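You operate a simulated robot arm through the tools that you are given. There is no shell and no other tool. Be economical: measure what you need, move in short steps, check, and stop when the job is done.

Carry out the task below with a simulated two-armed robot. There is one attempt and no reset: what you move stays moved.

TASK
Put the tripped toggle in the switchboard back on.
Fine: red switch off before the door opens, door shut before it goes on again; the other toggles stay up.

It is judged by the outcome, as a careful person would: the job done as asked, and still so three seconds after it is handed in. It fails if anything else is knocked over, pushed out of place, dropped, spilled or broken.

THE ROBOT
Two 7-joint arms with two-finger parallel grippers on one trunk, hanging from a carriage that runs on a rail from [0.6, -217.6] to [0, 0.4] (x, y) and turns from -279 to 408 degrees about z. Base frame: it is fixed where the carriage stands at the start and does not move with it; the origin is on the floor, on the carriage's upright axis, x ahead of it, y to its left, z up. Units: cm, degrees, N and s.
The left shoulder is at the start at [4, 16.1, 151.3], the right one opposite. With the tool pointing down near the work surface each hand reaches from about 10 to 58 cm from the robot's upright axis, wherever it stands, measured 20 degrees to its own side. Places, roughly: black toggle [70, 20, 130]; blue toggle [70, 10, 130]; green toggle [70, 0, 130]; grey switchboard [80, 10, 90]; red switch on the switchboard [60, 0, 80]; steel lock bolt on the switchboard [70, -10, 80]; switchboard door [70, 10, 130]; yellow toggle [70, -10, 130]. Payload 4.4 kg a hand.
The tool frame of a hand sits at the grasp point between the pads (the TCP): z along the fingers, y along the line on which they close. The tips reach 2.3 cm beyond it. Largest opening 9.4 cm; finger width 3.8, thickness 1; the body of the gripper, 5.4 by 9.6 cm, starts 3.9 cm behind the TCP.
Orientation is that of the tool frame in the base frame, as [roll, pitch, yaw] about the fixed x, y, z axes, in that order (R = Rz(yaw) Ry(pitch) Rx(roll)). With the fingers straight down and closing along the base's y, the tool's x points along the base's -x, its y along +y and its z along -z.

THE INTERFACE
- The arms move only by the tool arm_command. It takes "left_series", "right_series" or both (then of equal length, played together; a hand with none holds still); each is a list of rows, each an object of numbers (a shift or turn left out is 0, a gripper value left out holds the last): "dx", "dy", "dz": the shift along the base's x, y, z in units of 100 mm (1.0 is 100 mm); "ax", "ay", "az": the turn, a rotation vector about the base's x, y, z in units of 90 degrees (1.0 is 90 degrees); "claw": the closure in counts, from 0 (fully open) to 255 (shut). In form: [{"dx": .., "dy": .., "dz": .., "ax": .., "ay": .., "az": .., "claw": ..}, ...]. A call has 1 to 8 rows; each row is the pose to reach, as a shift and turn from the pose commanded when the call began. A call with a number of a shift or a turn outside -1 to 1 is refused whole. Rows are played at 5 a second. More than 5 cm and 8.6 degrees between two rows, or a gripper value outside its range, and nothing of the call is played. A pose out of reach is approached as far as the arm can. The call stops where the force on the tool passes 50 N (or 10 N more than at its start, if that is more) or the arm is blocked; 0.2 s more then pass. The fingers move at their own pace (about 4.5 cm/s each) and stop on an object; they squeeze with about 27 N. The grip force told is the motor's: it shows also when the fingers shut on nothing. Time passes only in rows, and 0.2 s behind the last, so rows that repeat a pose let the fingers close. It gives the time, the measured TCP pose, the force on the tool (base axes), the opening and the grip force at its end, in the units of the frame above (readings bear some noise), with the torque about the TCP (base axes, N m) and any sound that the robot's microphone picked up.
- Cameras (640 x 400 px; columns grow to the right, rows downward): "scene" is now at [23.39, 0.8, 179.65]; the picture's right is [0.12, -0.99, 0.00], its down [-0.78, -0.10, -0.62] and it looks along [0.61, 0.07, -0.79] (base axes); focal length 214 px, centre (320, 200). "left" rides on the left gripper at [8.7, -1.6, -7.4] in its tool frame; the picture's right is [0.18, 0.98, 0.00], its down [-0.58, 0.11, -0.81] and it looks along [-0.79, 0.15, 0.59] (tool axes); focal length 243 px, centre (320, 200). "right" rides on the right gripper at [8.6, 1.6, -7.4] in its tool frame; the picture's right is [-0.18, 0.98, 0.00], its down [-0.58, -0.11, -0.81] and it looks along [-0.79, -0.15, 0.59] (tool axes); focal length 243 px, centre (320, 200). There is no depth. A picture from a camera that has moved, and an enlarged one, comes with that camera's place and axes in the base frame and with its lens.
- camera(camera): a new picture of that camera. No time passes.
- lift_body(by): slides the trunk up (or, below 0, down) by that many cm; the arms and the scene camera ride with it, the base frame stays. It gives what a move gives, with no picture.
- base_move(legs): drives the robot by 1 to 6 legs, each [ahead, left, turn to the left] in cm, cm and degrees, along the robot's own axes; the way and the turn of a leg run together, so that a leg with both is an arc; at most 150 cm and 180 degrees a leg. The arms and the cameras ride along, it lands a little off, and it stops where it bumps. It keeps to its track: a leg is cut to what the track allows. It gives what a move gives.
- pan_tilt(pan, tilt): turns the head with the scene camera to pan (to the left, within 86 degrees either way) and tilt (down, from -29 to 69), counted from straight ahead of the robot. It gives what a move gives.
- zoom(camera, box): a new picture of the part [left, top, right, bottom] of that camera's present view, enlarged. No time passes.
- close_job(): hands the job in; it is judged then, once.

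Go step by step. Nothing tells you exact positions but the pictures and the camera data: compare them with the known pose of the tool, close in by small moves and look again before you grip or let go. The budget is 120 turns and 100 pictures, counting those below and the enlarged ones. Unless the task says otherwise, let go and move clear before handing in, and close with one line.

The tools are called as a command line: name --argument value ..., lists and objects as JSON in quotes. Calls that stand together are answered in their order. arm_command: Moves the arms, as the interface text tells. Its arguments: {"type":"object","properties":{"left_series":{"type":"array"},"right_series":{"type":"array"}},"required":[]} The other tools are called the same way: lift_body (by) slides the trunk up or down; base_move (legs) drives the base; pan_tilt (pan, tilt) turns the head that bears the scene camera; camera (camera) takes a picture; zoom (camera, box) takes an enlarged picture of a part of a camera's view; close_job () hands the job in.

At the start:

```text
t: 0.0
left_position: [52.44, 33.28, 150.45]
left_ee_rot: [-180.0, 0.0, -179.9]
left_wrist_force: [0.7, 0.6, -0.2]
left_wrist_torque: [0.0, 0.0, -0.02]
left_opening: 9.39
left_gripper_force: 0.0
right_position: [43.54, -10.75, 155.65]
right_ee_rot: [180.0, 0.1, 179.9]
right_wrist_force: [-0.4, 1.0, 0.2]
right_wrist_torque: [0.01, 0.07, 0.03]
right_opening: 9.4
right_gripper_force: 0.0
trunk travel left (down, up): [-65.0, 12.0]
robot x, y, heading: [-0.06, 0.5, 0.3]
head pan, tilt: [7.0, 52.0]
```

scene: 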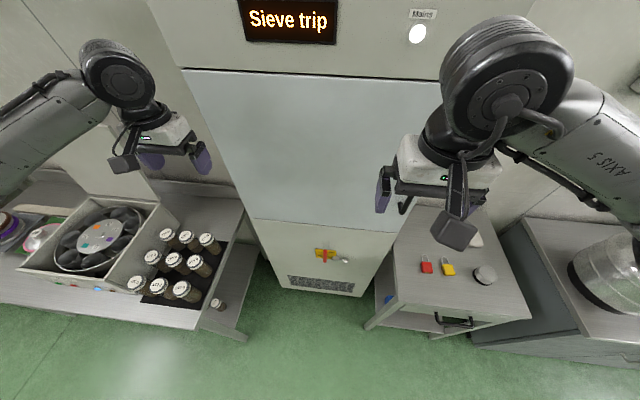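
right: 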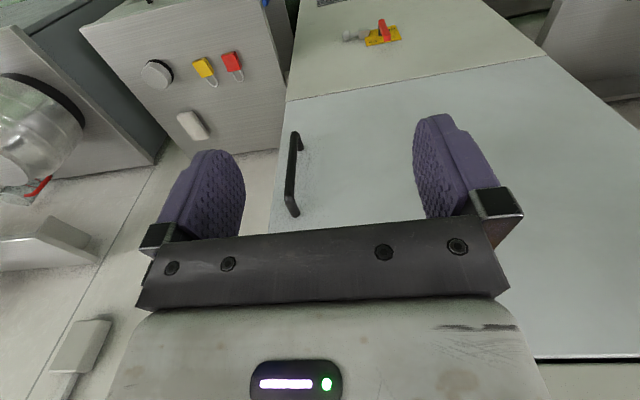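
left: 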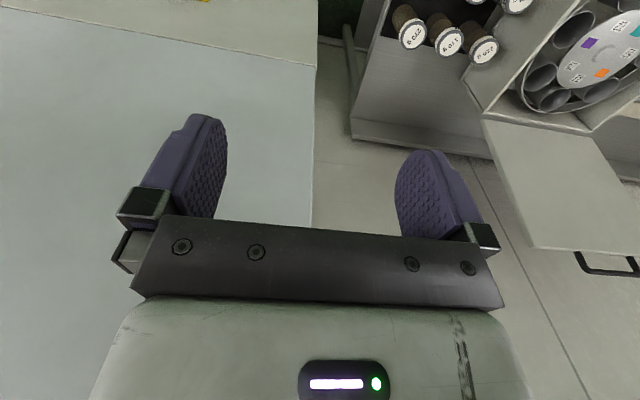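

The switchboard stands ahead with its door handle on the right, and the red rotary switch and a bolt are below the door. I'll look closer at the switch, bolt and top panel first.

zoom --camera "scene" --box '[270, 220, 400, 300]'

zoom --camera "right" --box '[270, 0, 450, 112]'

pan_tilt --pan 0 --tilt 25

camera --camera "scene"

```text
4.92 times, centred on (335, 260) of scene
camera zoom: at [23.39, 0.8, 179.65], right [0.12, -0.99, 0.0], down [-0.78, -0.1, -0.62], along [0.61, 0.07, -0.79], focal length 1056 px, centre (246, -95)
```

zoom: 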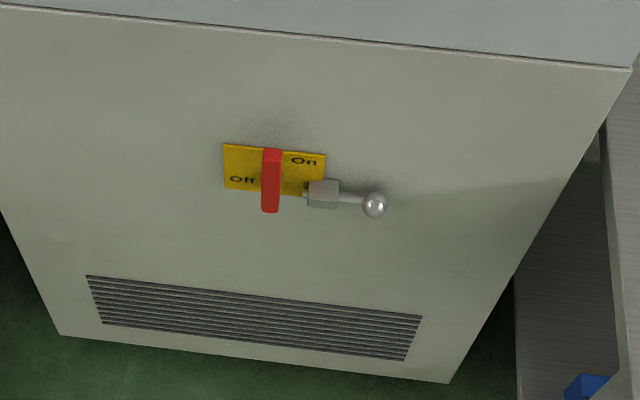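

```text
3.56 times, centred on (360, 56) of right
camera zoom: at [34.73, -9.3, 163.14], right [0.18, 0.98, 0.0], down [0.58, -0.11, 0.81], along [0.79, -0.15, -0.59], focal length 863 px, centre (178, 712)
```

zoom: 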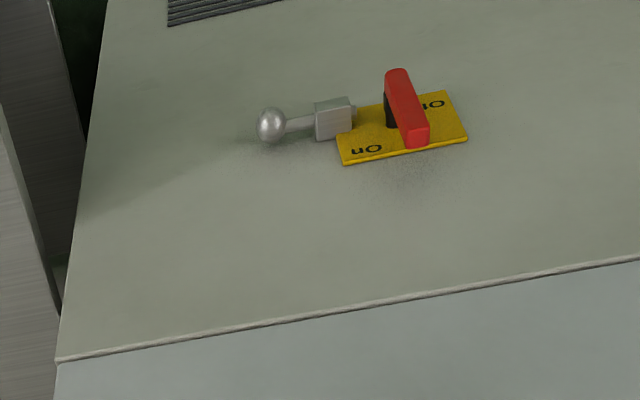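

```text
t: 0.9
left_position: [52.41, 33.31, 150.4]
left_ee_rot: [-180.0, -0.1, -180.0]
left_wrist_force: [-0.2, 0.1, 0.3]
left_wrist_torque: [0.0, -0.02, -0.02]
left_opening: 9.4
left_gripper_force: 0.0
right_position: [43.43, -10.89, 155.73]
right_ee_rot: [-180.0, 0.0, -180.0]
right_wrist_force: [-0.3, 0.0, 0.7]
right_wrist_torque: [-0.01, 0.0, 0.04]
right_opening: 9.39
right_gripper_force: 0.0
trunk travel left (down, up): [-65.0, 12.0]
robot x, y, heading: [-0.27, -0.15, -0.0]
head pan, tilt: [0.0, 25.0]
```

```text
94 pictures are left
camera scene: at [25.15, -0.11, 183.66], right [0.0, -1.0, 0.0], down [-0.42, 0.0, -0.91], along [0.91, 0.0, -0.42], focal length 214 px, centre (320, 200)
```

scene: 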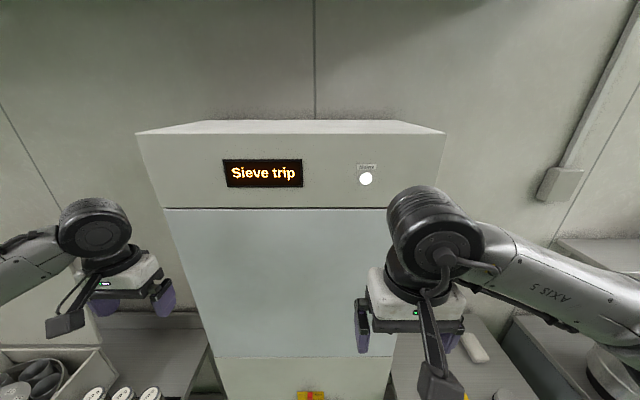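

The red handle is at about [63, 3, 88] and the bolt knob at about [63.5, -7, 84]. I'll lower the trunk to see both from nearer their own height.

lift_body --by -35

pan_tilt --pan 0 --tilt 45

camera --camera "scene"

camera --camera "right"

```text
t: 4.3
left_position: [52.57, 33.29, 115.49]
left_ee_rot: [-180.0, 0.0, -179.9]
left_wrist_force: [1.0, -0.5, 0.6]
left_wrist_torque: [0.01, 0.02, 0.02]
left_opening: 9.39
left_gripper_force: 0.0
right_position: [43.44, -10.9, 120.69]
right_ee_rot: [180.0, 0.0, 180.0]
right_wrist_force: [-0.4, -0.5, -0.3]
right_wrist_torque: [-0.02, -0.02, 0.0]
right_opening: 9.37
right_gripper_force: 0.0
trunk travel left (down, up): [-30.0, 47.0]
robot x, y, heading: [0.22, 0.04, 0.2]
head pan, tilt: [0.0, 25.0]
```

```text
t: 5.2
left_position: [52.51, 33.37, 115.42]
left_ee_rot: [179.9, 0.0, -180.0]
left_wrist_force: [0.4, 0.3, 0.3]
left_wrist_torque: [-0.01, -0.02, -0.01]
left_opening: 9.38
left_gripper_force: 0.0
right_position: [43.57, -10.79, 120.72]
right_ee_rot: [-180.0, 0.0, 180.0]
right_wrist_force: [-0.4, 1.1, -0.1]
right_wrist_torque: [0.01, -0.02, 0.02]
right_opening: 9.38
right_gripper_force: 0.1
trunk travel left (down, up): [-30.0, 47.0]
robot x, y, heading: [0.28, -0.03, 0.1]
head pan, tilt: [0.0, 45.0]
```

```text
93 pictures are left
camera scene: at [24.08, -0.11, 145.62], right [0.0, -1.0, 0.0], down [-0.71, 0.0, -0.71], along [0.71, 0.0, -0.71], focal length 214 px, centre (320, 200)
```

scene: 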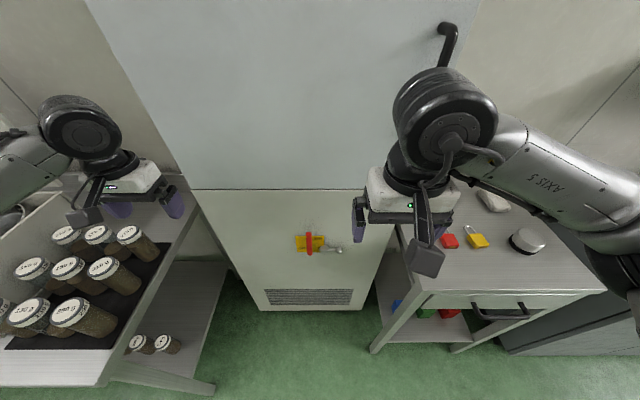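

```text
92 pictures are left
camera right: at [34.74, -9.3, 128.14], right [0.18, 0.98, 0.0], down [0.58, -0.11, 0.81], along [0.79, -0.15, -0.59], focal length 243 px, centre (320, 200)
```

right: 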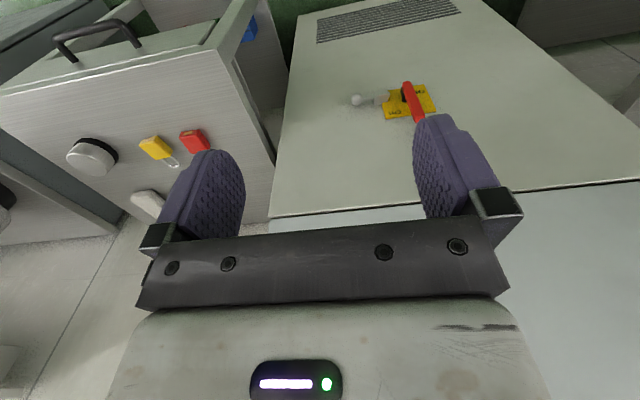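

zoom --camera "scene" --box '[280, 222, 352, 267]'

zoom --camera "right" --box '[340, 70, 452, 140]'

```text
8.89 times, centred on (316, 244) of scene
camera zoom: at [24.08, -0.11, 145.62], right [0.0, -1.0, 0.0], down [-0.71, 0.0, -0.71], along [0.71, 0.0, -0.71], focal length 1906 px, centre (356, -196)
```

zoom: 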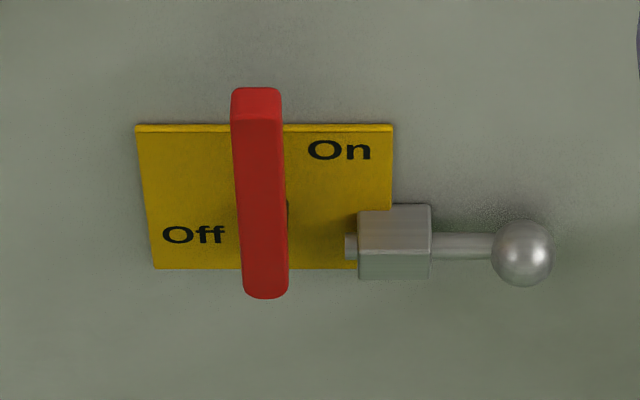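

```text
5.71 times, centred on (396, 105) of right
camera zoom: at [34.74, -9.3, 128.14], right [0.18, 0.98, 0.0], down [0.58, -0.11, 0.81], along [0.79, -0.15, -0.59], focal length 1386 px, centre (-114, 743)
```

zoom: 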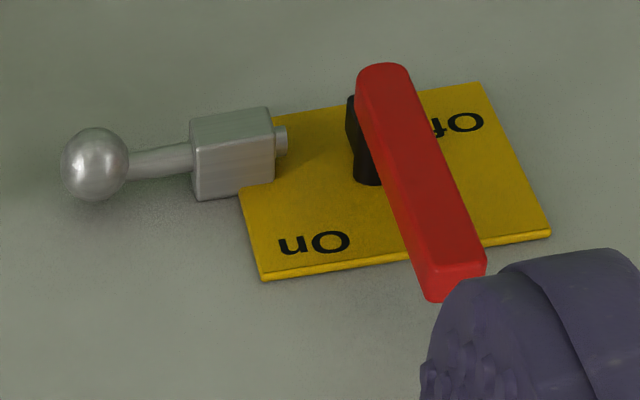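

The lever stands up at On, pivoting near its lower end (about y 3.3, z 81.5, front face x 63.3), and Off is to the left. The bolt's tip stops short of it. I'll turn the right hand to point forward so it can grip the lever.

arm_command --right_series '[{"dx": 0.1, "dz": -0.15, "ay": -0.09}, {"dx": 0.2, "dz": -0.3, "ay": -0.18}, {"dx": 0.3, "dz": -0.45, "ay": -0.27}, {"dx": 0.4, "dz": -0.6, "ay": -0.36}, {"dx": 0.5, "dz": -0.75, "ay": -0.45}, {"dx": 0.5, "dz": -0.85, "ay": -0.54}, {"dx": 0.5, "dz": -0.95, "ay": -0.63}, {"dx": 0.5, "dz": -1.0, "ay": -0.72}]'

arm_command --right_series '[{"dy": 0.2, "dz": -0.3, "ay": -0.07}, {"dy": 0.4, "dz": -0.6, "ay": -0.14}, {"dy": 0.6, "dz": -0.9, "ay": -0.21}, {"dy": 0.8, "dz": -1.0, "ay": -0.28}, {"dy": 0.8, "dz": -1.0, "ay": -0.28}]'

camera --camera "scene"

camera --camera "right"

```text
t: 7.0
left_position: [52.49, 33.22, 115.51]
left_ee_rot: [-180.0, 0.0, -179.9]
left_wrist_force: [0.6, 0.1, 0.8]
left_wrist_torque: [-0.01, 0.01, -0.01]
left_opening: 9.4
left_gripper_force: 0.0
right_position: [48.43, -10.87, 110.75]
right_ee_rot: [179.8, 64.8, 179.9]
right_wrist_force: [-0.5, 0.0, -0.7]
right_wrist_torque: [0.03, 0.01, 0.01]
right_opening: 9.38
right_gripper_force: 0.2
trunk travel left (down, up): [-30.0, 47.0]
robot x, y, heading: [0.11, -0.31, -0.0]
head pan, tilt: [0.0, 45.0]
```

```text
t: 8.2
left_position: [52.58, 33.32, 115.42]
left_ee_rot: [-179.9, 0.0, -179.9]
left_wrist_force: [0.6, 0.0, -1.3]
left_wrist_torque: [0.0, 0.0, 0.04]
left_opening: 9.42
left_gripper_force: 0.0
right_position: [48.52, -2.9, 100.5]
right_ee_rot: [0.7, 89.9, 0.8]
right_wrist_force: [0.3, 0.0, 0.2]
right_wrist_torque: [0.01, 0.0, 0.01]
right_opening: 9.42
right_gripper_force: 0.1
trunk travel left (down, up): [-30.0, 47.0]
robot x, y, heading: [0.06, -0.14, -0.2]
head pan, tilt: [0.0, 45.0]
```

```text
89 pictures are left
camera scene: at [24.06, -0.16, 145.61], right [0.0, -1.0, 0.0], down [-0.71, 0.0, -0.71], along [0.71, 0.0, -0.71], focal length 214 px, centre (320, 200)
```

scene: 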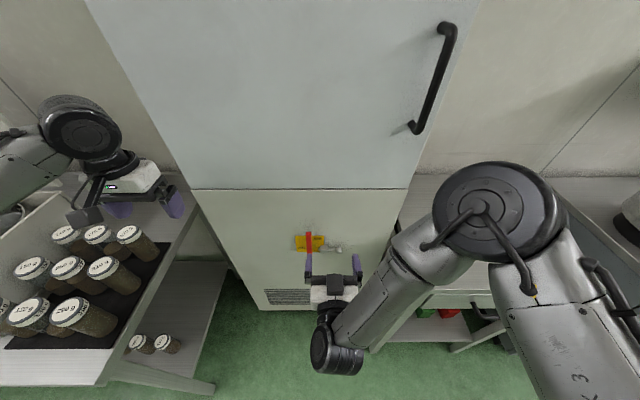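

```text
88 pictures are left
camera right: at [40.93, -1.44, 91.85], right [0.0, 0.98, 0.18], down [-0.81, -0.11, 0.58], along [0.59, -0.15, 0.79], focal length 243 px, centre (320, 200)
```

right: 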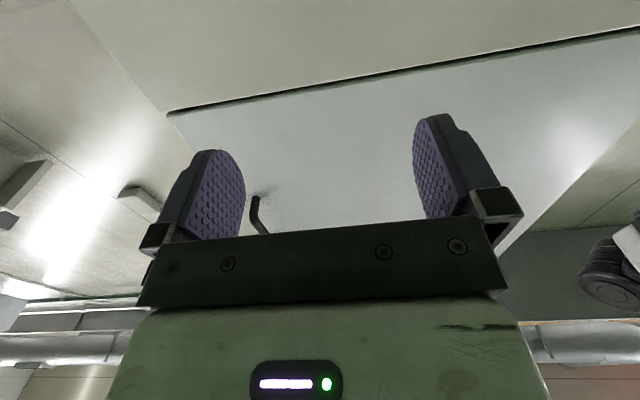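

The right hand now points forward. Moving it in front of the lever at the lever's mid-height.

arm_command --right_series '[{"dy": 0.2, "dz": -0.35}, {"dy": 0.4, "dz": -0.7}, {"dy": 0.61, "dz": -0.98}, {"dx": 0.3, "dy": 0.61, "dz": -1.0}, {"dx": 0.6, "dy": 0.61, "dz": -1.0}, {"dx": 0.6, "dy": 0.61, "dz": -1.0}]'

arm_command --right_series '[{"dx": 0.2, "dz": -0.2}, {"dx": 0.4, "dz": -0.35}, {"dx": 0.4, "dz": -0.35}]'

camera --camera "scene"

zoom --camera "scene" --box '[260, 210, 372, 280]'

```text
t: 9.6
left_position: [52.5, 33.29, 115.49]
left_ee_rot: [180.0, -0.1, -179.9]
left_wrist_force: [0.2, -0.2, 0.1]
left_wrist_torque: [-0.02, 0.01, -0.01]
left_opening: 9.4
left_gripper_force: 0.1
right_position: [54.5, 3.9, 90.92]
right_ee_rot: [179.6, 89.9, 179.5]
right_wrist_force: [0.5, 0.1, -0.2]
right_wrist_torque: [0.0, 0.02, -0.02]
right_opening: 9.39
right_gripper_force: 0.1
right hand out of reach, approached as far as the arm can: row 5, 6
trunk travel left (down, up): [-30.0, 47.0]
robot x, y, heading: [-0.25, -0.18, 0.3]
head pan, tilt: [0.0, 45.0]
```

```text
t: 10.4
left_position: [52.53, 33.36, 115.45]
left_ee_rot: [179.9, 0.0, -179.9]
left_wrist_force: [-0.2, -0.6, -0.2]
left_wrist_torque: [0.01, 0.03, -0.02]
left_opening: 9.38
left_gripper_force: 0.1
right_position: [57.5, 5.76, 89.74]
right_ee_rot: [179.3, 89.3, 178.6]
right_wrist_force: [-0.9, -0.7, 0.4]
right_wrist_torque: [-0.02, 0.0, -0.01]
right_opening: 9.41
right_gripper_force: 0.1
right hand out of reach, approached as far as the arm can: row 1, 2, 3
trunk travel left (down, up): [-30.0, 47.0]
robot x, y, heading: [0.03, -0.23, 0.1]
head pan, tilt: [0.0, 45.0]
```

```text
87 pictures are left
camera scene: at [24.06, -0.11, 145.61], right [0.0, -1.0, 0.0], down [-0.71, 0.0, -0.71], along [0.71, 0.0, -0.71], focal length 214 px, centre (320, 200)
```

scene: 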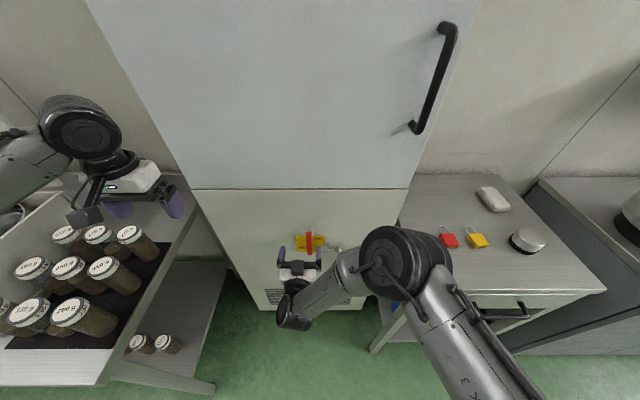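

```text
5.71 times, centred on (316, 245) of scene
camera zoom: at [24.06, -0.11, 145.61], right [0.0, -1.0, 0.0], down [-0.71, 0.0, -0.71], along [0.71, 0.0, -0.71], focal length 1226 px, centre (343, -57)
```

zoom: 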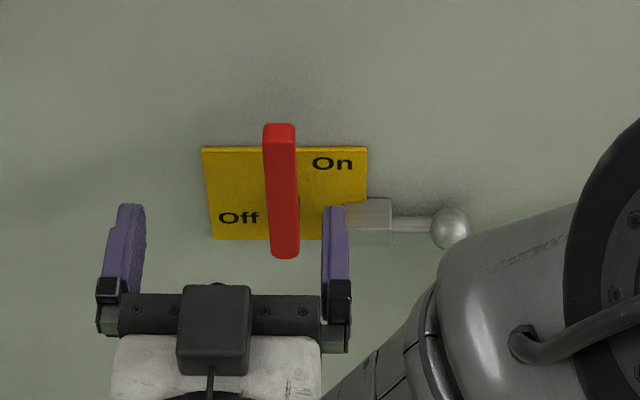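

The lever is slightly out of the right arm's reach at this height, and the table limits its elbow. I'll withdraw the right hand up and back, lower the trunk 15 cm, and use the left hand for the lever.

arm_command --right_series '[{"dx": -0.3, "dz": 0.0}, {"dx": -0.6, "dy": -0.1, "dz": 0.1}, {"dx": -0.9, "dy": -0.4, "dz": 0.4}, {"dx": -1.0, "dy": -0.7, "dz": 0.7}, {"dx": -1.0, "dy": -1.0, "dz": 1.0}]'

arm_command --right_series '[{"dx": -0.1, "dy": -0.2, "dz": 0.4}, {"dx": -0.3, "dy": -0.4, "dz": 0.8}, {"dx": -0.5, "dy": -0.5, "dz": 1.0}, {"dx": -0.5, "dy": -0.5, "dz": 1.0}]' --left_series '[{"dy": -0.2, "dx": -0.2}, {"dy": -0.4, "dx": -0.4}, {"dy": -0.6, "dx": -0.5}, {"dy": -0.6, "dx": -0.5}]'

camera --camera "scene"

```text
refused: row 3 steps farther than a row can; nothing moved
```

```text
t: 11.4
left_position: [47.34, 27.49, 115.57]
left_ee_rot: [-180.0, 0.0, -179.8]
left_wrist_force: [-0.3, 0.3, 0.2]
left_wrist_torque: [0.0, 0.01, 0.03]
left_opening: 9.39
left_gripper_force: 0.1
right_position: [52.8, 0.74, 99.77]
right_ee_rot: [58.3, 89.9, 58.3]
right_wrist_force: [-0.3, 0.1, -0.8]
right_wrist_torque: [-0.01, -0.03, -0.02]
right_opening: 9.39
right_gripper_force: 0.1
trunk travel left (down, up): [-30.0, 47.0]
robot x, y, heading: [-0.19, -0.05, 0.1]
head pan, tilt: [0.0, 45.0]
```

```text
85 pictures are left
camera scene: at [24.07, -0.08, 145.61], right [0.0, -1.0, 0.0], down [-0.71, 0.0, -0.71], along [0.71, 0.0, -0.71], focal length 214 px, centre (320, 200)
```

scene: 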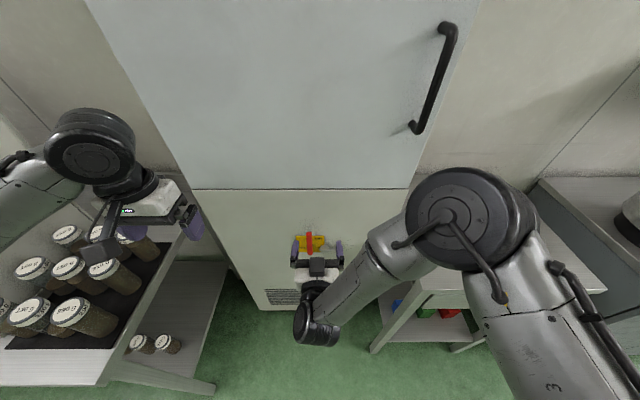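

Both hands are clear of the panel. I'll withdraw the right hand further and start turning the left hand to point forward.

arm_command --right_series '[{"dx": -0.2, "dy": -0.2, "dz": 0.2}, {"dx": -0.4, "dy": -0.4, "dz": 0.4}, {"dx": -0.6, "dy": -0.6, "dz": 0.6}, {"dx": -0.8, "dy": -0.8, "dz": 0.8}, {"dx": -0.9, "dy": -0.9, "dz": 0.9}, {"dx": -0.9, "dy": -1.0, "dz": 1.0}, {"dx": -0.9, "dy": -1.0, "dz": 1.0}, {"dx": -0.9, "dy": -1.0, "dz": 1.0}]' --left_series '[{"ay": -0.09}, {"ay": -0.18}, {"ay": -0.27}, {"ay": -0.36}, {"ay": -0.45}, {"ay": -0.54}, {"ay": -0.63}, {"ay": -0.72}]'

arm_command --left_series '[{"dy": -0.3, "ay": -0.07}, {"dy": -0.6, "ay": -0.14}, {"dy": -0.9, "ay": -0.21}, {"dy": -1.0, "ay": -0.28}, {"dy": -1.0, "ay": -0.28}]'

lift_body --by -15

camera --camera "scene"

```text
t: 13.2
left_position: [47.51, 27.17, 115.55]
left_ee_rot: [-179.6, 64.9, -179.6]
left_wrist_force: [0.0, 1.0, 0.4]
left_wrist_torque: [0.0, 0.0, 0.02]
left_opening: 9.38
left_gripper_force: 0.0
right_position: [43.7, -9.39, 109.73]
right_ee_rot: [-5.4, 90.0, -5.4]
right_wrist_force: [0.2, 0.1, 0.6]
right_wrist_torque: [0.02, 0.0, -0.01]
right_opening: 9.43
right_gripper_force: 0.0
trunk travel left (down, up): [-30.0, 47.0]
robot x, y, heading: [0.12, -0.03, -0.0]
head pan, tilt: [0.0, 45.0]
```

```text
t: 14.4
left_position: [47.59, 17.31, 115.53]
left_ee_rot: [-18.5, 90.0, -18.4]
left_wrist_force: [-0.1, -0.2, 0.2]
left_wrist_torque: [-0.01, 0.02, 0.03]
left_opening: 9.4
left_gripper_force: 0.1
right_position: [43.57, -9.21, 109.78]
right_ee_rot: [59.3, 89.9, 59.1]
right_wrist_force: [0.1, 0.3, 0.5]
right_wrist_torque: [-0.03, 0.0, 0.02]
right_opening: 9.41
right_gripper_force: 0.0
trunk travel left (down, up): [-30.0, 47.0]
robot x, y, heading: [-0.17, 0.16, 0.3]
head pan, tilt: [0.0, 45.0]
```

```text
t: 16.1
left_position: [47.58, 17.19, 100.57]
left_ee_rot: [-77.0, 89.9, -76.9]
left_wrist_force: [-0.8, -0.1, -0.5]
left_wrist_torque: [0.02, -0.02, 0.02]
left_opening: 9.41
left_gripper_force: 0.0
right_position: [43.67, -9.42, 94.63]
right_ee_rot: [73.9, 90.0, 74.0]
right_wrist_force: [-0.5, -0.6, -1.2]
right_wrist_torque: [-0.05, -0.02, -0.03]
right_opening: 9.41
right_gripper_force: 0.1
trunk travel left (down, up): [-15.0, 62.0]
robot x, y, heading: [0.19, 0.06, -0.0]
head pan, tilt: [0.0, 45.0]
```

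```text
84 pictures are left
camera scene: at [24.08, -0.11, 130.62], right [0.0, -1.0, 0.0], down [-0.71, 0.0, -0.71], along [0.71, 0.0, -0.71], focal length 214 px, centre (320, 200)
```

scene: 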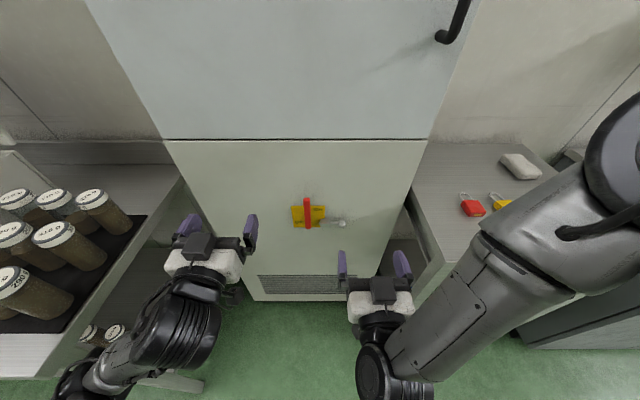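

The left hand is ready. I'll zoom on the lever from this height to refine its position.

zoom --camera "scene" --box '[276, 186, 356, 236]'

arm_command --left_series '[{"dy": -0.35, "dz": -0.35}, {"dy": -0.7, "dz": -0.7}, {"dy": -0.95, "dz": -0.98}, {"dy": -1.0, "dz": -1.0}]'

```text
8.00 times, centred on (316, 211) of scene
camera zoom: at [24.08, -0.11, 130.62], right [0.0, -1.0, 0.0], down [-0.71, 0.0, -0.71], along [0.71, 0.0, -0.71], focal length 1716 px, centre (352, 112)
```

zoom: 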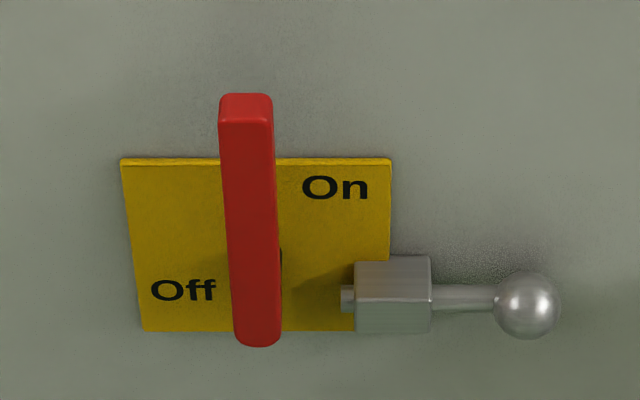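

```text
t: 17.1
left_position: [47.82, 7.4, 90.44]
left_ee_rot: [-29.1, 90.0, -29.3]
left_wrist_force: [0.4, -0.3, -0.4]
left_wrist_torque: [0.0, 0.06, 0.0]
left_opening: 9.39
left_gripper_force: 0.0
right_position: [43.78, -9.31, 94.74]
right_ee_rot: [-138.1, 90.0, -138.1]
right_wrist_force: [0.7, 0.0, -0.3]
right_wrist_torque: [-0.02, -0.03, 0.0]
right_opening: 9.39
right_gripper_force: 0.1
trunk travel left (down, up): [-15.0, 62.0]
robot x, y, heading: [0.3, -0.29, 0.0]
head pan, tilt: [0.0, 45.0]
```

Lever confirmed at y ≈ 3.35, z 79–91, front x ≈ 63.3. Moving the left hand up to it in two steps with the fingers open.

arm_command --left_series '[{"dx": 0.3, "dy": -0.2, "dz": -0.15}, {"dx": 0.6, "dy": -0.4, "dz": -0.3}, {"dx": 0.9, "dy": -0.4, "dz": -0.3}, {"dx": 0.95, "dy": -0.4, "dz": -0.3}]'

zoom --camera "scene" --box '[252, 171, 380, 251]'

```text
t: 18.1
left_position: [57.15, 3.21, 87.33]
left_ee_rot: [-89.8, 89.9, -90.1]
left_wrist_force: [-0.4, -0.2, 0.5]
left_wrist_torque: [0.02, 0.02, 0.02]
left_opening: 9.41
left_gripper_force: 0.0
right_position: [43.57, -9.37, 94.77]
right_ee_rot: [10.6, 90.0, 10.7]
right_wrist_force: [-0.7, 1.2, -0.3]
right_wrist_torque: [-0.02, 0.01, -0.01]
right_opening: 9.39
right_gripper_force: 0.1
trunk travel left (down, up): [-15.0, 62.0]
robot x, y, heading: [-0.48, -0.4, -0.2]
head pan, tilt: [0.0, 45.0]
```

```text
5.00 times, centred on (316, 211) of scene
camera zoom: at [24.04, -0.14, 130.6], right [0.0, -1.0, 0.0], down [-0.71, 0.0, -0.71], along [0.71, 0.0, -0.71], focal length 1072 px, centre (340, 145)
```

zoom: 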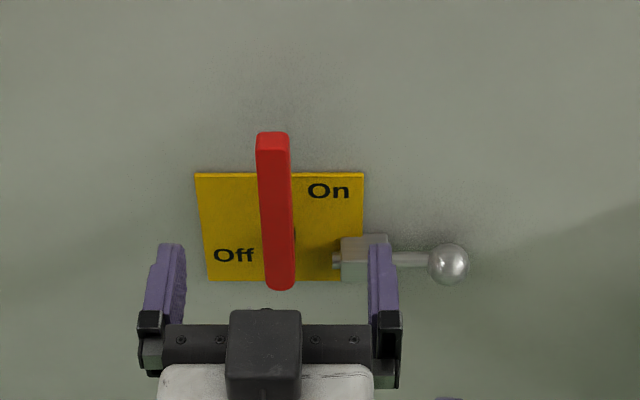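

Aligned. Advancing 6 cm and closing on the lever.

arm_command --left_series '[{"dx": 0.3}, {"dx": 0.6}, {"dx": 0.6}]'

arm_command --left_series '[{"claw": 255}, {"claw": 255}, {"claw": 255}, {"claw": 255}, {"claw": 255}]'

zoom --camera "scene" --box '[252, 171, 380, 251]'

```text
t: 18.9
left_position: [63.26, 3.65, 87.26]
left_ee_rot: [85.4, 89.3, 85.5]
left_wrist_force: [-0.9, 0.6, -0.1]
left_wrist_torque: [0.01, 0.01, -0.03]
left_opening: 9.43
left_gripper_force: 0.0
right_position: [43.69, -9.4, 94.66]
right_ee_rot: [-37.6, 90.0, -37.5]
right_wrist_force: [0.8, -0.9, 0.5]
right_wrist_torque: [-0.05, 0.02, 0.03]
right_opening: 9.4
right_gripper_force: 0.0
trunk travel left (down, up): [-15.0, 62.0]
robot x, y, heading: [0.16, -0.15, 0.0]
head pan, tilt: [0.0, 45.0]
```

```text
t: 20.1
left_position: [63.33, 3.53, 87.67]
left_ee_rot: [66.2, 89.6, 66.4]
left_wrist_force: [2.0, -4.7, -2.5]
left_wrist_torque: [-1.14, -0.26, 0.06]
left_opening: 1.8
left_gripper_force: 36.4
right_position: [43.7, -9.46, 94.65]
right_ee_rot: [95.6, 90.0, 95.7]
right_wrist_force: [0.2, 0.5, 0.5]
right_wrist_torque: [0.02, 0.02, 0.01]
right_opening: 9.39
right_gripper_force: 0.1
trunk travel left (down, up): [-15.0, 62.0]
robot x, y, heading: [0.01, 0.31, 0.1]
head pan, tilt: [0.0, 45.0]
```

```text
5.00 times, centred on (316, 211) of scene
camera zoom: at [24.08, -0.21, 130.61], right [0.0, -1.0, 0.0], down [-0.71, 0.0, -0.71], along [0.71, 0.0, -0.71], focal length 1072 px, centre (340, 145)
```

zoom: 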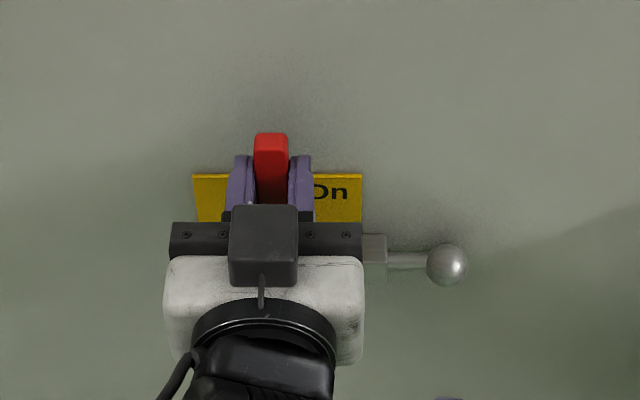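

The lever is gripped (1.8 cm thick). I'll turn it toward Off along its arc about the pivot, the first third now to check the force.

arm_command --left_series '[{"dy": 0.088, "dz": -0.006, "ax": -0.0889}, {"dy": 0.174, "dz": -0.024, "ax": -0.178}, {"dy": 0.256, "dz": -0.054, "ax": -0.267}, {"dy": 0.334, "dz": -0.096, "ax": -0.356}]'

zoom --camera "scene" --box '[252, 171, 380, 251]'

```text
t: 20.9
left_position: [63.76, 8.79, 86.09]
left_ee_rot: [-84.2, 74.4, -83.3]
left_wrist_force: [-21.1, -35.1, 12.9]
left_wrist_torque: [-2.82, 0.72, -1.22]
left_opening: 3.76
left_gripper_force: 45.3
right_position: [43.25, -10.24, 94.75]
right_ee_rot: [-120.8, 89.7, -121.1]
right_wrist_force: [-0.7, -0.4, -0.2]
right_wrist_torque: [0.01, -0.02, 0.02]
right_opening: 9.37
right_gripper_force: 0.1
trunk travel left (down, up): [-15.0, 62.0]
robot x, y, heading: [0.03, -0.1, -0.3]
head pan, tilt: [0.0, 45.0]
stopped in row 4 (left hand): the force on the tool passed its limit at 51 N (the readings are from after the stop); the commanded pose is now the measured one
```

```text
5.00 times, centred on (316, 211) of scene
camera zoom: at [23.83, -0.77, 130.55], right [0.0, -1.0, 0.01], down [-0.71, 0.0, -0.71], along [0.71, -0.01, -0.71], focal length 1072 px, centre (340, 145)
```

zoom: 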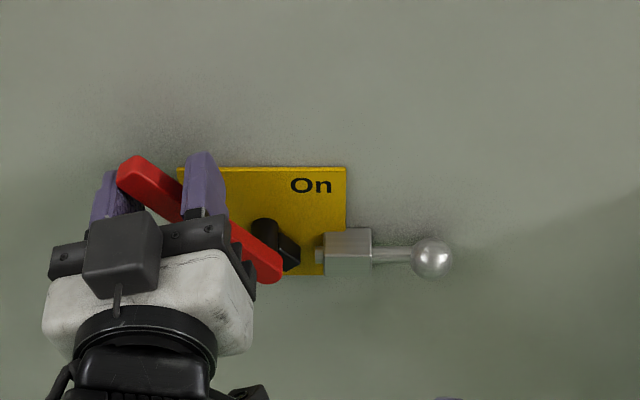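

The lever swung past its midpoint and twisted in the grip. I'll open the fingers to release the strain and look.

arm_command --left_series '[{"claw": 0}, {"claw": 0}, {"claw": 0}, {"claw": 0}]'

zoom --camera "scene" --box '[252, 171, 380, 251]'

```text
t: 21.9
left_position: [64.08, 10.31, 85.9]
left_ee_rot: [-85.6, 75.3, -83.6]
left_wrist_force: [-0.5, 0.2, 0.2]
left_wrist_torque: [0.01, -0.01, 0.02]
left_opening: 9.41
left_gripper_force: 0.2
right_position: [43.58, -9.51, 94.79]
right_ee_rot: [-153.4, 90.0, -153.5]
right_wrist_force: [-0.7, 0.3, 0.2]
right_wrist_torque: [0.03, -0.01, -0.02]
right_opening: 9.4
right_gripper_force: 0.0
trunk travel left (down, up): [-15.0, 62.0]
robot x, y, heading: [-0.17, -0.11, 0.0]
head pan, tilt: [0.0, 45.0]
```

```text
5.00 times, centred on (316, 211) of scene
camera zoom: at [24.04, -0.22, 130.6], right [0.0, -1.0, 0.0], down [-0.71, 0.0, -0.71], along [0.71, 0.0, -0.71], focal length 1072 px, centre (340, 145)
```

zoom: 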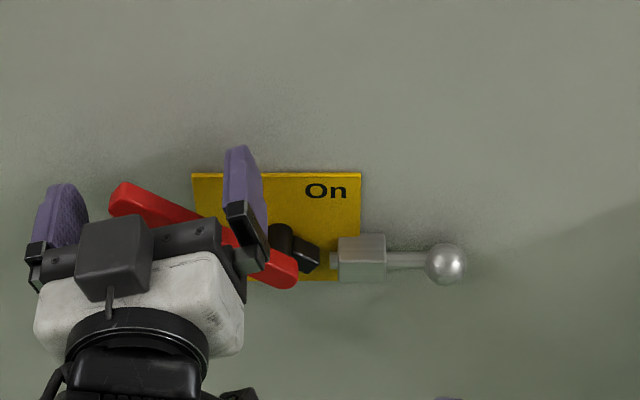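

The lever now rests nearer Off. I'll pull the hand straight back to see it clearly.

arm_command --left_series '[{"dx": -0.4}, {"dx": -0.8}, {"dx": -0.9, "dz": 0.4}, {"dx": -0.9, "dz": 0.8}]'

zoom --camera "scene" --box '[252, 171, 380, 251]'

camera --camera "scene"

```text
t: 22.9
left_position: [55.52, 13.4, 88.76]
left_ee_rot: [-88.1, 84.6, -84.6]
left_wrist_force: [1.2, -0.1, 1.2]
left_wrist_torque: [-0.02, 0.02, 0.01]
left_opening: 9.39
left_gripper_force: 0.0
right_position: [43.96, -9.43, 94.8]
right_ee_rot: [14.5, 89.8, 14.4]
right_wrist_force: [0.5, -0.1, 0.1]
right_wrist_torque: [0.0, 0.02, 0.0]
right_opening: 9.41
right_gripper_force: 0.0
trunk travel left (down, up): [-15.0, 62.0]
robot x, y, heading: [0.27, -0.49, 0.0]
head pan, tilt: [0.0, 45.0]
stopped in row 4 (left hand): the arm was blocked; the commanded pose is now the measured one
```

```text
5.00 times, centred on (316, 211) of scene
camera zoom: at [24.37, -0.14, 130.69], right [0.0, -1.0, 0.0], down [-0.7, 0.0, -0.71], along [0.71, 0.0, -0.7], focal length 1072 px, centre (340, 145)
```

zoom: 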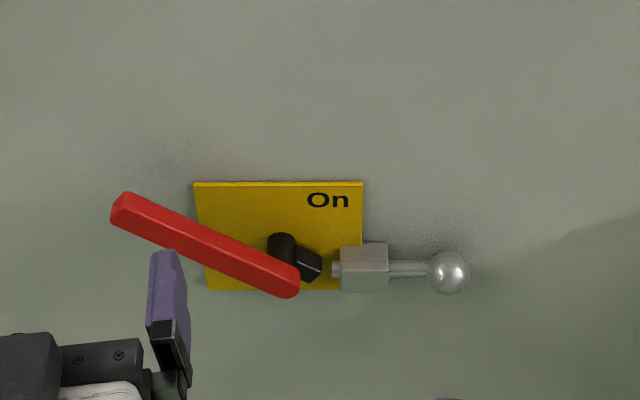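

```text
77 pictures are left
camera scene: at [24.37, -0.14, 130.69], right [0.0, -1.0, 0.0], down [-0.7, 0.0, -0.71], along [0.71, 0.0, -0.7], focal length 214 px, centre (320, 200)
```

scene: 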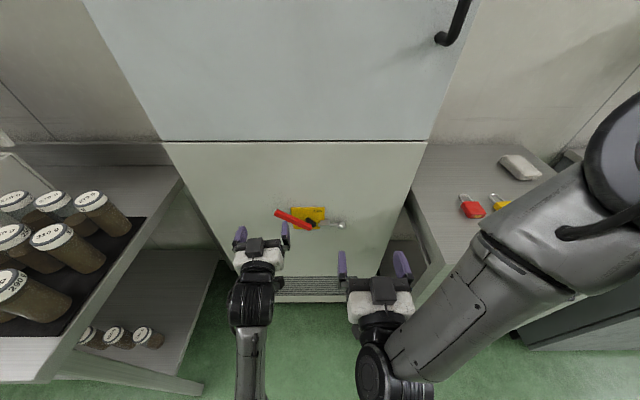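

The lever sits about two-thirds of the way to Off. I'll look closely at the black cam against the bolt tip to see whether the bolt blocks the rest.

zoom --camera "scene" --box '[296, 205, 344, 235]'

```text
13.33 times, centred on (320, 220) of scene
camera zoom: at [24.37, -0.14, 130.69], right [0.0, -1.0, 0.0], down [-0.7, 0.0, -0.71], along [0.71, 0.0, -0.7], focal length 2860 px, centre (320, -67)
```

zoom: 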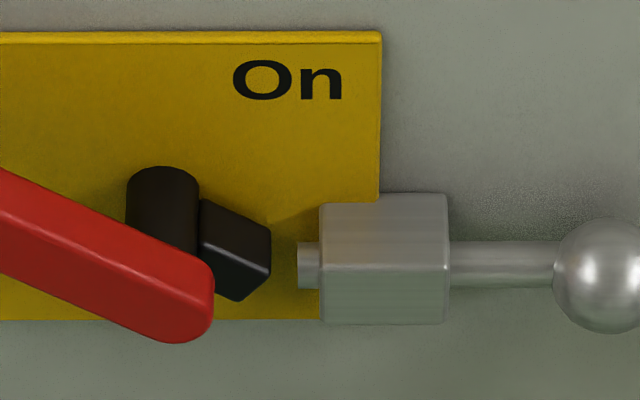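

The bolt tip clears the cam, and the lever needs roughly 40° more. I'll push it down with the closed fingers of the left hand from above its outer end, first moving above it.

arm_command --left_series '[{"dz": 0.15, "claw": 255}, {"dz": 0.3, "dy": -0.1, "claw": 255}, {"dz": 0.4, "dy": -0.2, "claw": 255}, {"dz": 0.4, "dy": -0.3, "claw": 255}, {"dz": 0.4, "dy": -0.3, "claw": 255}, {"dz": 0.4, "dy": -0.3, "claw": 255}]'

camera --camera "scene"

```text
t: 24.5
left_position: [55.61, 13.35, 91.11]
left_ee_rot: [71.0, 88.5, 76.6]
left_wrist_force: [0.1, 0.5, -0.2]
left_wrist_torque: [-0.03, 0.01, -0.01]
left_opening: 0.0
left_gripper_force: 27.2
right_position: [43.61, -9.36, 94.7]
right_ee_rot: [-20.7, 90.0, -20.7]
right_wrist_force: [-0.2, 0.6, 0.1]
right_wrist_torque: [0.02, 0.04, 0.02]
right_opening: 9.4
right_gripper_force: 0.0
trunk travel left (down, up): [-15.0, 62.0]
robot x, y, heading: [-0.03, -0.0, 0.0]
head pan, tilt: [0.0, 45.0]
stopped in row 6 (left hand): the arm was blocked; the commanded pose is now the measured one
```

```text
75 pictures are left
camera scene: at [24.08, -0.17, 130.61], right [0.0, -1.0, 0.0], down [-0.71, 0.0, -0.71], along [0.71, 0.0, -0.71], focal length 214 px, centre (320, 200)
```

scene: 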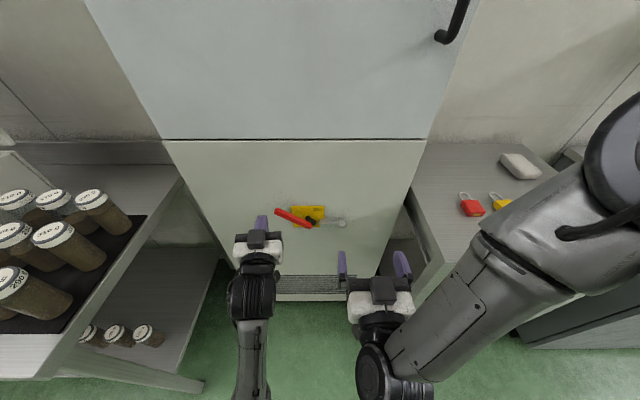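

Something is blocking the left arm, probably its elbow or forearm close to the trunk. I'll tilt the head down to see.

pan_tilt --pan 20 --tilt 69

camera --camera "scene"

```text
t: 25.3
left_position: [55.47, 13.3, 91.0]
left_ee_rot: [71.0, 88.6, 76.7]
left_wrist_force: [0.0, 0.6, -0.5]
left_wrist_torque: [-0.01, 0.03, -0.01]
left_opening: 0.0
left_gripper_force: 26.9
right_position: [43.55, -9.4, 94.67]
right_ee_rot: [-7.4, 89.9, -7.4]
right_wrist_force: [0.5, 0.3, -0.2]
right_wrist_torque: [0.0, 0.03, 0.01]
right_opening: 9.38
right_gripper_force: 0.1
trunk travel left (down, up): [-15.0, 62.0]
robot x, y, heading: [-0.12, 0.04, 0.1]
head pan, tilt: [20.0, 68.8]
```

```text
74 pictures are left
camera scene: at [21.21, 1.73, 127.73], right [0.34, -0.94, 0.0], down [-0.88, -0.32, -0.36], along [0.34, 0.12, -0.93], focal length 214 px, centre (320, 200)
```

scene: 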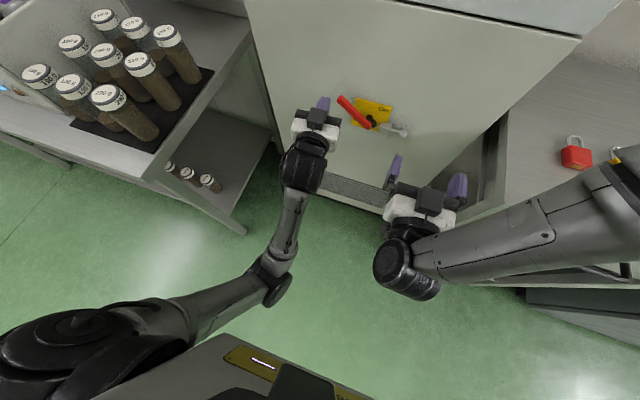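

The left elbow has folded inward beside the trunk. I'll move the left hand outward and back to let the elbow swing free.

arm_command --left_series '[{"dy": 0.2}, {"dy": 0.4, "dz": 0.1}, {"dy": 0.6, "dz": 0.3, "dx": -0.1}, {"dy": 0.7, "dz": 0.6, "dx": -0.3}, {"dy": 0.7, "dz": 0.9, "dx": -0.5}, {"dy": 0.7, "dz": 1.0, "dx": -0.7}]'

camera --camera "scene"

```text
t: 26.7
left_position: [48.07, 20.18, 100.92]
left_ee_rot: [72.5, 88.8, 77.8]
left_wrist_force: [0.0, -1.1, -0.2]
left_wrist_torque: [0.04, 0.01, 0.01]
left_opening: 0.0
left_gripper_force: 26.6
right_position: [43.54, -9.44, 94.64]
right_ee_rot: [171.0, 89.9, 171.0]
right_wrist_force: [0.3, -0.4, -0.8]
right_wrist_torque: [-0.03, -0.01, -0.03]
right_opening: 9.4
right_gripper_force: 0.0
trunk travel left (down, up): [-15.0, 62.0]
robot x, y, heading: [0.3, -0.22, -0.1]
head pan, tilt: [20.0, 68.8]
```

```text
73 pictures are left
camera scene: at [21.14, 1.75, 127.71], right [0.34, -0.94, 0.0], down [-0.88, -0.32, -0.36], along [0.34, 0.12, -0.93], focal length 214 px, centre (320, 200)
```

scene: 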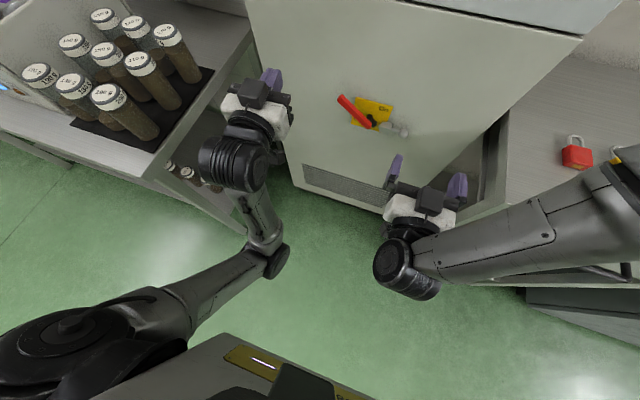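

The arm is free again. I'll go back toward the lever along a path that stays farther left until the hand is forward.

arm_command --left_series '[{"dx": 0.2, "dy": -0.15, "dz": -0.15, "ax": 0.02}, {"dx": 0.4, "dy": -0.3, "dz": -0.3, "ax": 0.04}, {"dx": 0.6, "dy": -0.45, "dz": -0.5, "ax": 0.06}, {"dx": 0.8, "dy": -0.6, "dz": -0.7, "ax": 0.06}, {"dx": 0.95, "dy": -0.7, "dz": -0.8, "ax": 0.06}, {"dx": 0.95, "dy": -0.7, "dz": -0.8, "ax": 0.06}]'

pan_tilt --pan 0 --tilt 45

camera --camera "scene"

```text
t: 28.1
left_position: [57.96, 13.41, 92.87]
left_ee_rot: [82.2, 83.1, 87.8]
left_wrist_force: [-0.9, -0.1, -0.3]
left_wrist_torque: [0.0, 0.02, -0.02]
left_opening: 0.0
left_gripper_force: 26.8
right_position: [43.56, -9.36, 94.69]
right_ee_rot: [-15.0, 90.0, -15.0]
right_wrist_force: [0.3, 0.2, 0.1]
right_wrist_torque: [0.0, -0.02, -0.03]
right_opening: 9.41
right_gripper_force: 0.1
trunk travel left (down, up): [-15.0, 62.0]
robot x, y, heading: [-0.02, -0.05, -0.2]
head pan, tilt: [20.0, 68.8]
```

```text
t: 29.0
left_position: [57.9, 13.5, 92.95]
left_ee_rot: [81.2, 83.0, 86.9]
left_wrist_force: [-0.3, 0.1, -0.3]
left_wrist_torque: [0.0, 0.0, 0.01]
left_opening: 0.01
left_gripper_force: 27.2
right_position: [43.61, -9.41, 94.75]
right_ee_rot: [-12.3, 90.0, -12.3]
right_wrist_force: [-0.6, 0.2, 1.4]
right_wrist_torque: [0.01, 0.0, 0.0]
right_opening: 9.41
right_gripper_force: 0.1
trunk travel left (down, up): [-15.0, 62.0]
robot x, y, heading: [0.33, -0.23, -0.2]
head pan, tilt: [0.0, 45.0]
```

```text
72 pictures are left
camera scene: at [24.07, -0.17, 130.6], right [0.0, -1.0, 0.0], down [-0.71, 0.0, -0.71], along [0.71, 0.0, -0.71], focal length 214 px, centre (320, 200)
```

scene: 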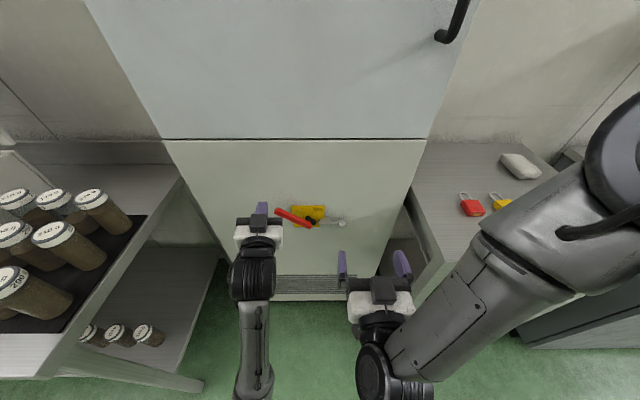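

The hand is above and left of the lever's end. Next: forward and a little right, over the lever.

arm_command --left_series '[{"dx": 0.2, "ax": -0.03}, {"dx": 0.4, "dy": -0.12, "ax": -0.06}, {"dx": 0.5, "dy": -0.25, "ax": -0.07}, {"dx": 0.53, "dy": -0.3, "ax": -0.07}]'

zoom --camera "scene" --box '[236, 171, 364, 251]'

```text
t: 30.2
left_position: [63.82, 13.15, 92.47]
left_ee_rot: [77.3, 85.3, 85.1]
left_wrist_force: [-0.4, -0.1, 0.0]
left_wrist_torque: [0.01, -0.01, -0.01]
left_opening: 0.01
left_gripper_force: 27.2
right_position: [43.6, -9.34, 94.77]
right_ee_rot: [160.4, 89.9, 160.3]
right_wrist_force: [0.4, 0.3, 0.2]
right_wrist_torque: [-0.01, 0.02, 0.01]
right_opening: 9.39
right_gripper_force: 0.0
trunk travel left (down, up): [-15.0, 62.0]
robot x, y, heading: [-0.26, -0.48, -0.1]
head pan, tilt: [0.0, 45.0]
stopped in row 4 (left hand): the arm was blocked; the commanded pose is now the measured one
```

```text
5.00 times, centred on (300, 211) of scene
camera zoom: at [24.07, -0.17, 130.61], right [0.0, -1.0, 0.0], down [-0.71, 0.0, -0.71], along [0.71, 0.0, -0.71], focal length 1072 px, centre (420, 145)
```

zoom: 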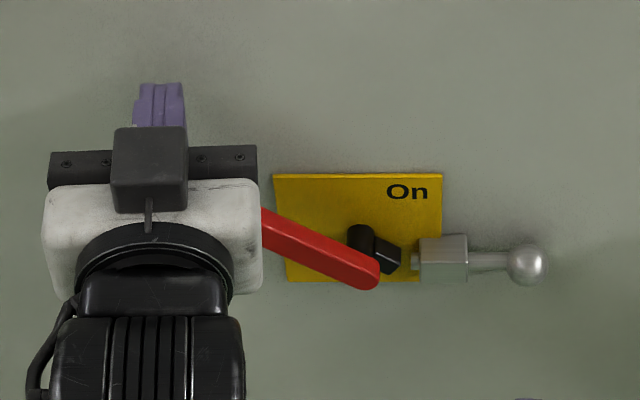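

A joint limit keeps the left hand from going further right, so I'll slide the whole base 3 cm right along the rail instead, with the hand above the lever.

base_move --legs '[[0, -3, 0]]'

zoom --camera "scene" --box '[236, 171, 364, 251]'

```text
t: 31.1
left_position: [63.73, 10.48, 92.34]
left_ee_rot: [78.2, 85.3, 85.9]
left_wrist_force: [0.3, -0.4, -0.4]
left_wrist_torque: [0.0, -0.03, -0.06]
left_opening: 0.01
left_gripper_force: 26.9
right_position: [43.73, -12.12, 94.64]
right_ee_rot: [108.5, 90.0, 108.5]
right_wrist_force: [0.4, 0.6, -0.7]
right_wrist_torque: [0.01, 0.01, -0.04]
right_opening: 9.42
right_gripper_force: 0.0
trunk travel left (down, up): [-15.0, 62.0]
robot x, y, heading: [0.33, -3.12, 0.0]
head pan, tilt: [0.0, 45.0]
```

```text
5.00 times, centred on (300, 211) of scene
camera zoom: at [24.08, -2.91, 130.61], right [0.0, -1.0, 0.0], down [-0.71, 0.0, -0.71], along [0.71, 0.0, -0.71], focal length 1072 px, centre (420, 145)
```

zoom: 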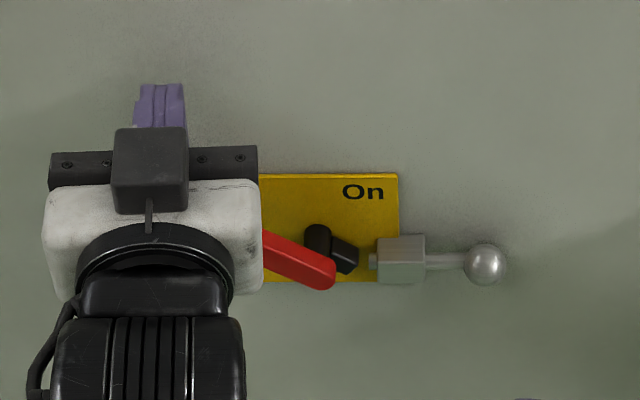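

Now pressing straight down on the lever toward horizontal.

arm_command --left_series '[{"dz": -0.15}, {"dz": -0.3}, {"dz": -0.45}, {"dz": -0.6}, {"dz": -0.7}, {"dz": -0.8}, {"dz": -0.87}]'

zoom --camera "scene" --box '[236, 171, 364, 251]'

```text
t: 32.9
left_position: [65.03, 12.57, 88.36]
left_ee_rot: [47.1, 80.0, 56.5]
left_wrist_force: [-14.3, -6.0, -3.1]
left_wrist_torque: [-0.09, 0.31, -0.2]
left_opening: 0.0
left_gripper_force: 26.6
right_position: [43.34, -12.53, 94.63]
right_ee_rot: [-160.3, 89.8, -160.2]
right_wrist_force: [-0.7, -0.3, -0.6]
right_wrist_torque: [0.01, -0.01, -0.04]
right_opening: 9.4
right_gripper_force: 0.1
trunk travel left (down, up): [-15.0, 62.0]
robot x, y, heading: [0.03, -2.64, 0.1]
head pan, tilt: [0.0, 45.0]
stopped in row 7 (left hand): the arm was blocked; the commanded pose is now the measured one
```

```text
5.00 times, centred on (300, 211) of scene
camera zoom: at [23.86, -3.24, 130.5], right [0.0, -1.0, 0.0], down [-0.71, 0.0, -0.71], along [0.71, 0.0, -0.71], focal length 1072 px, centre (420, 145)
```

zoom: 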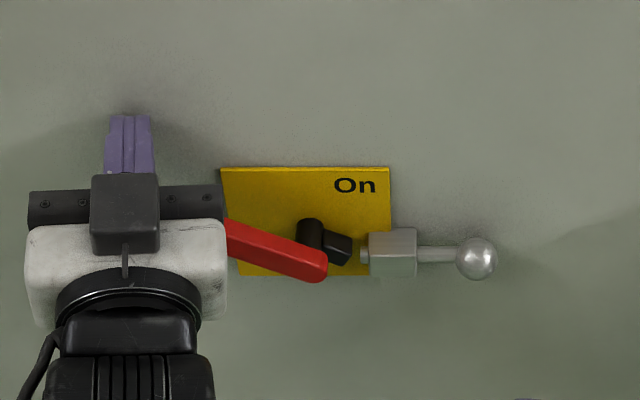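

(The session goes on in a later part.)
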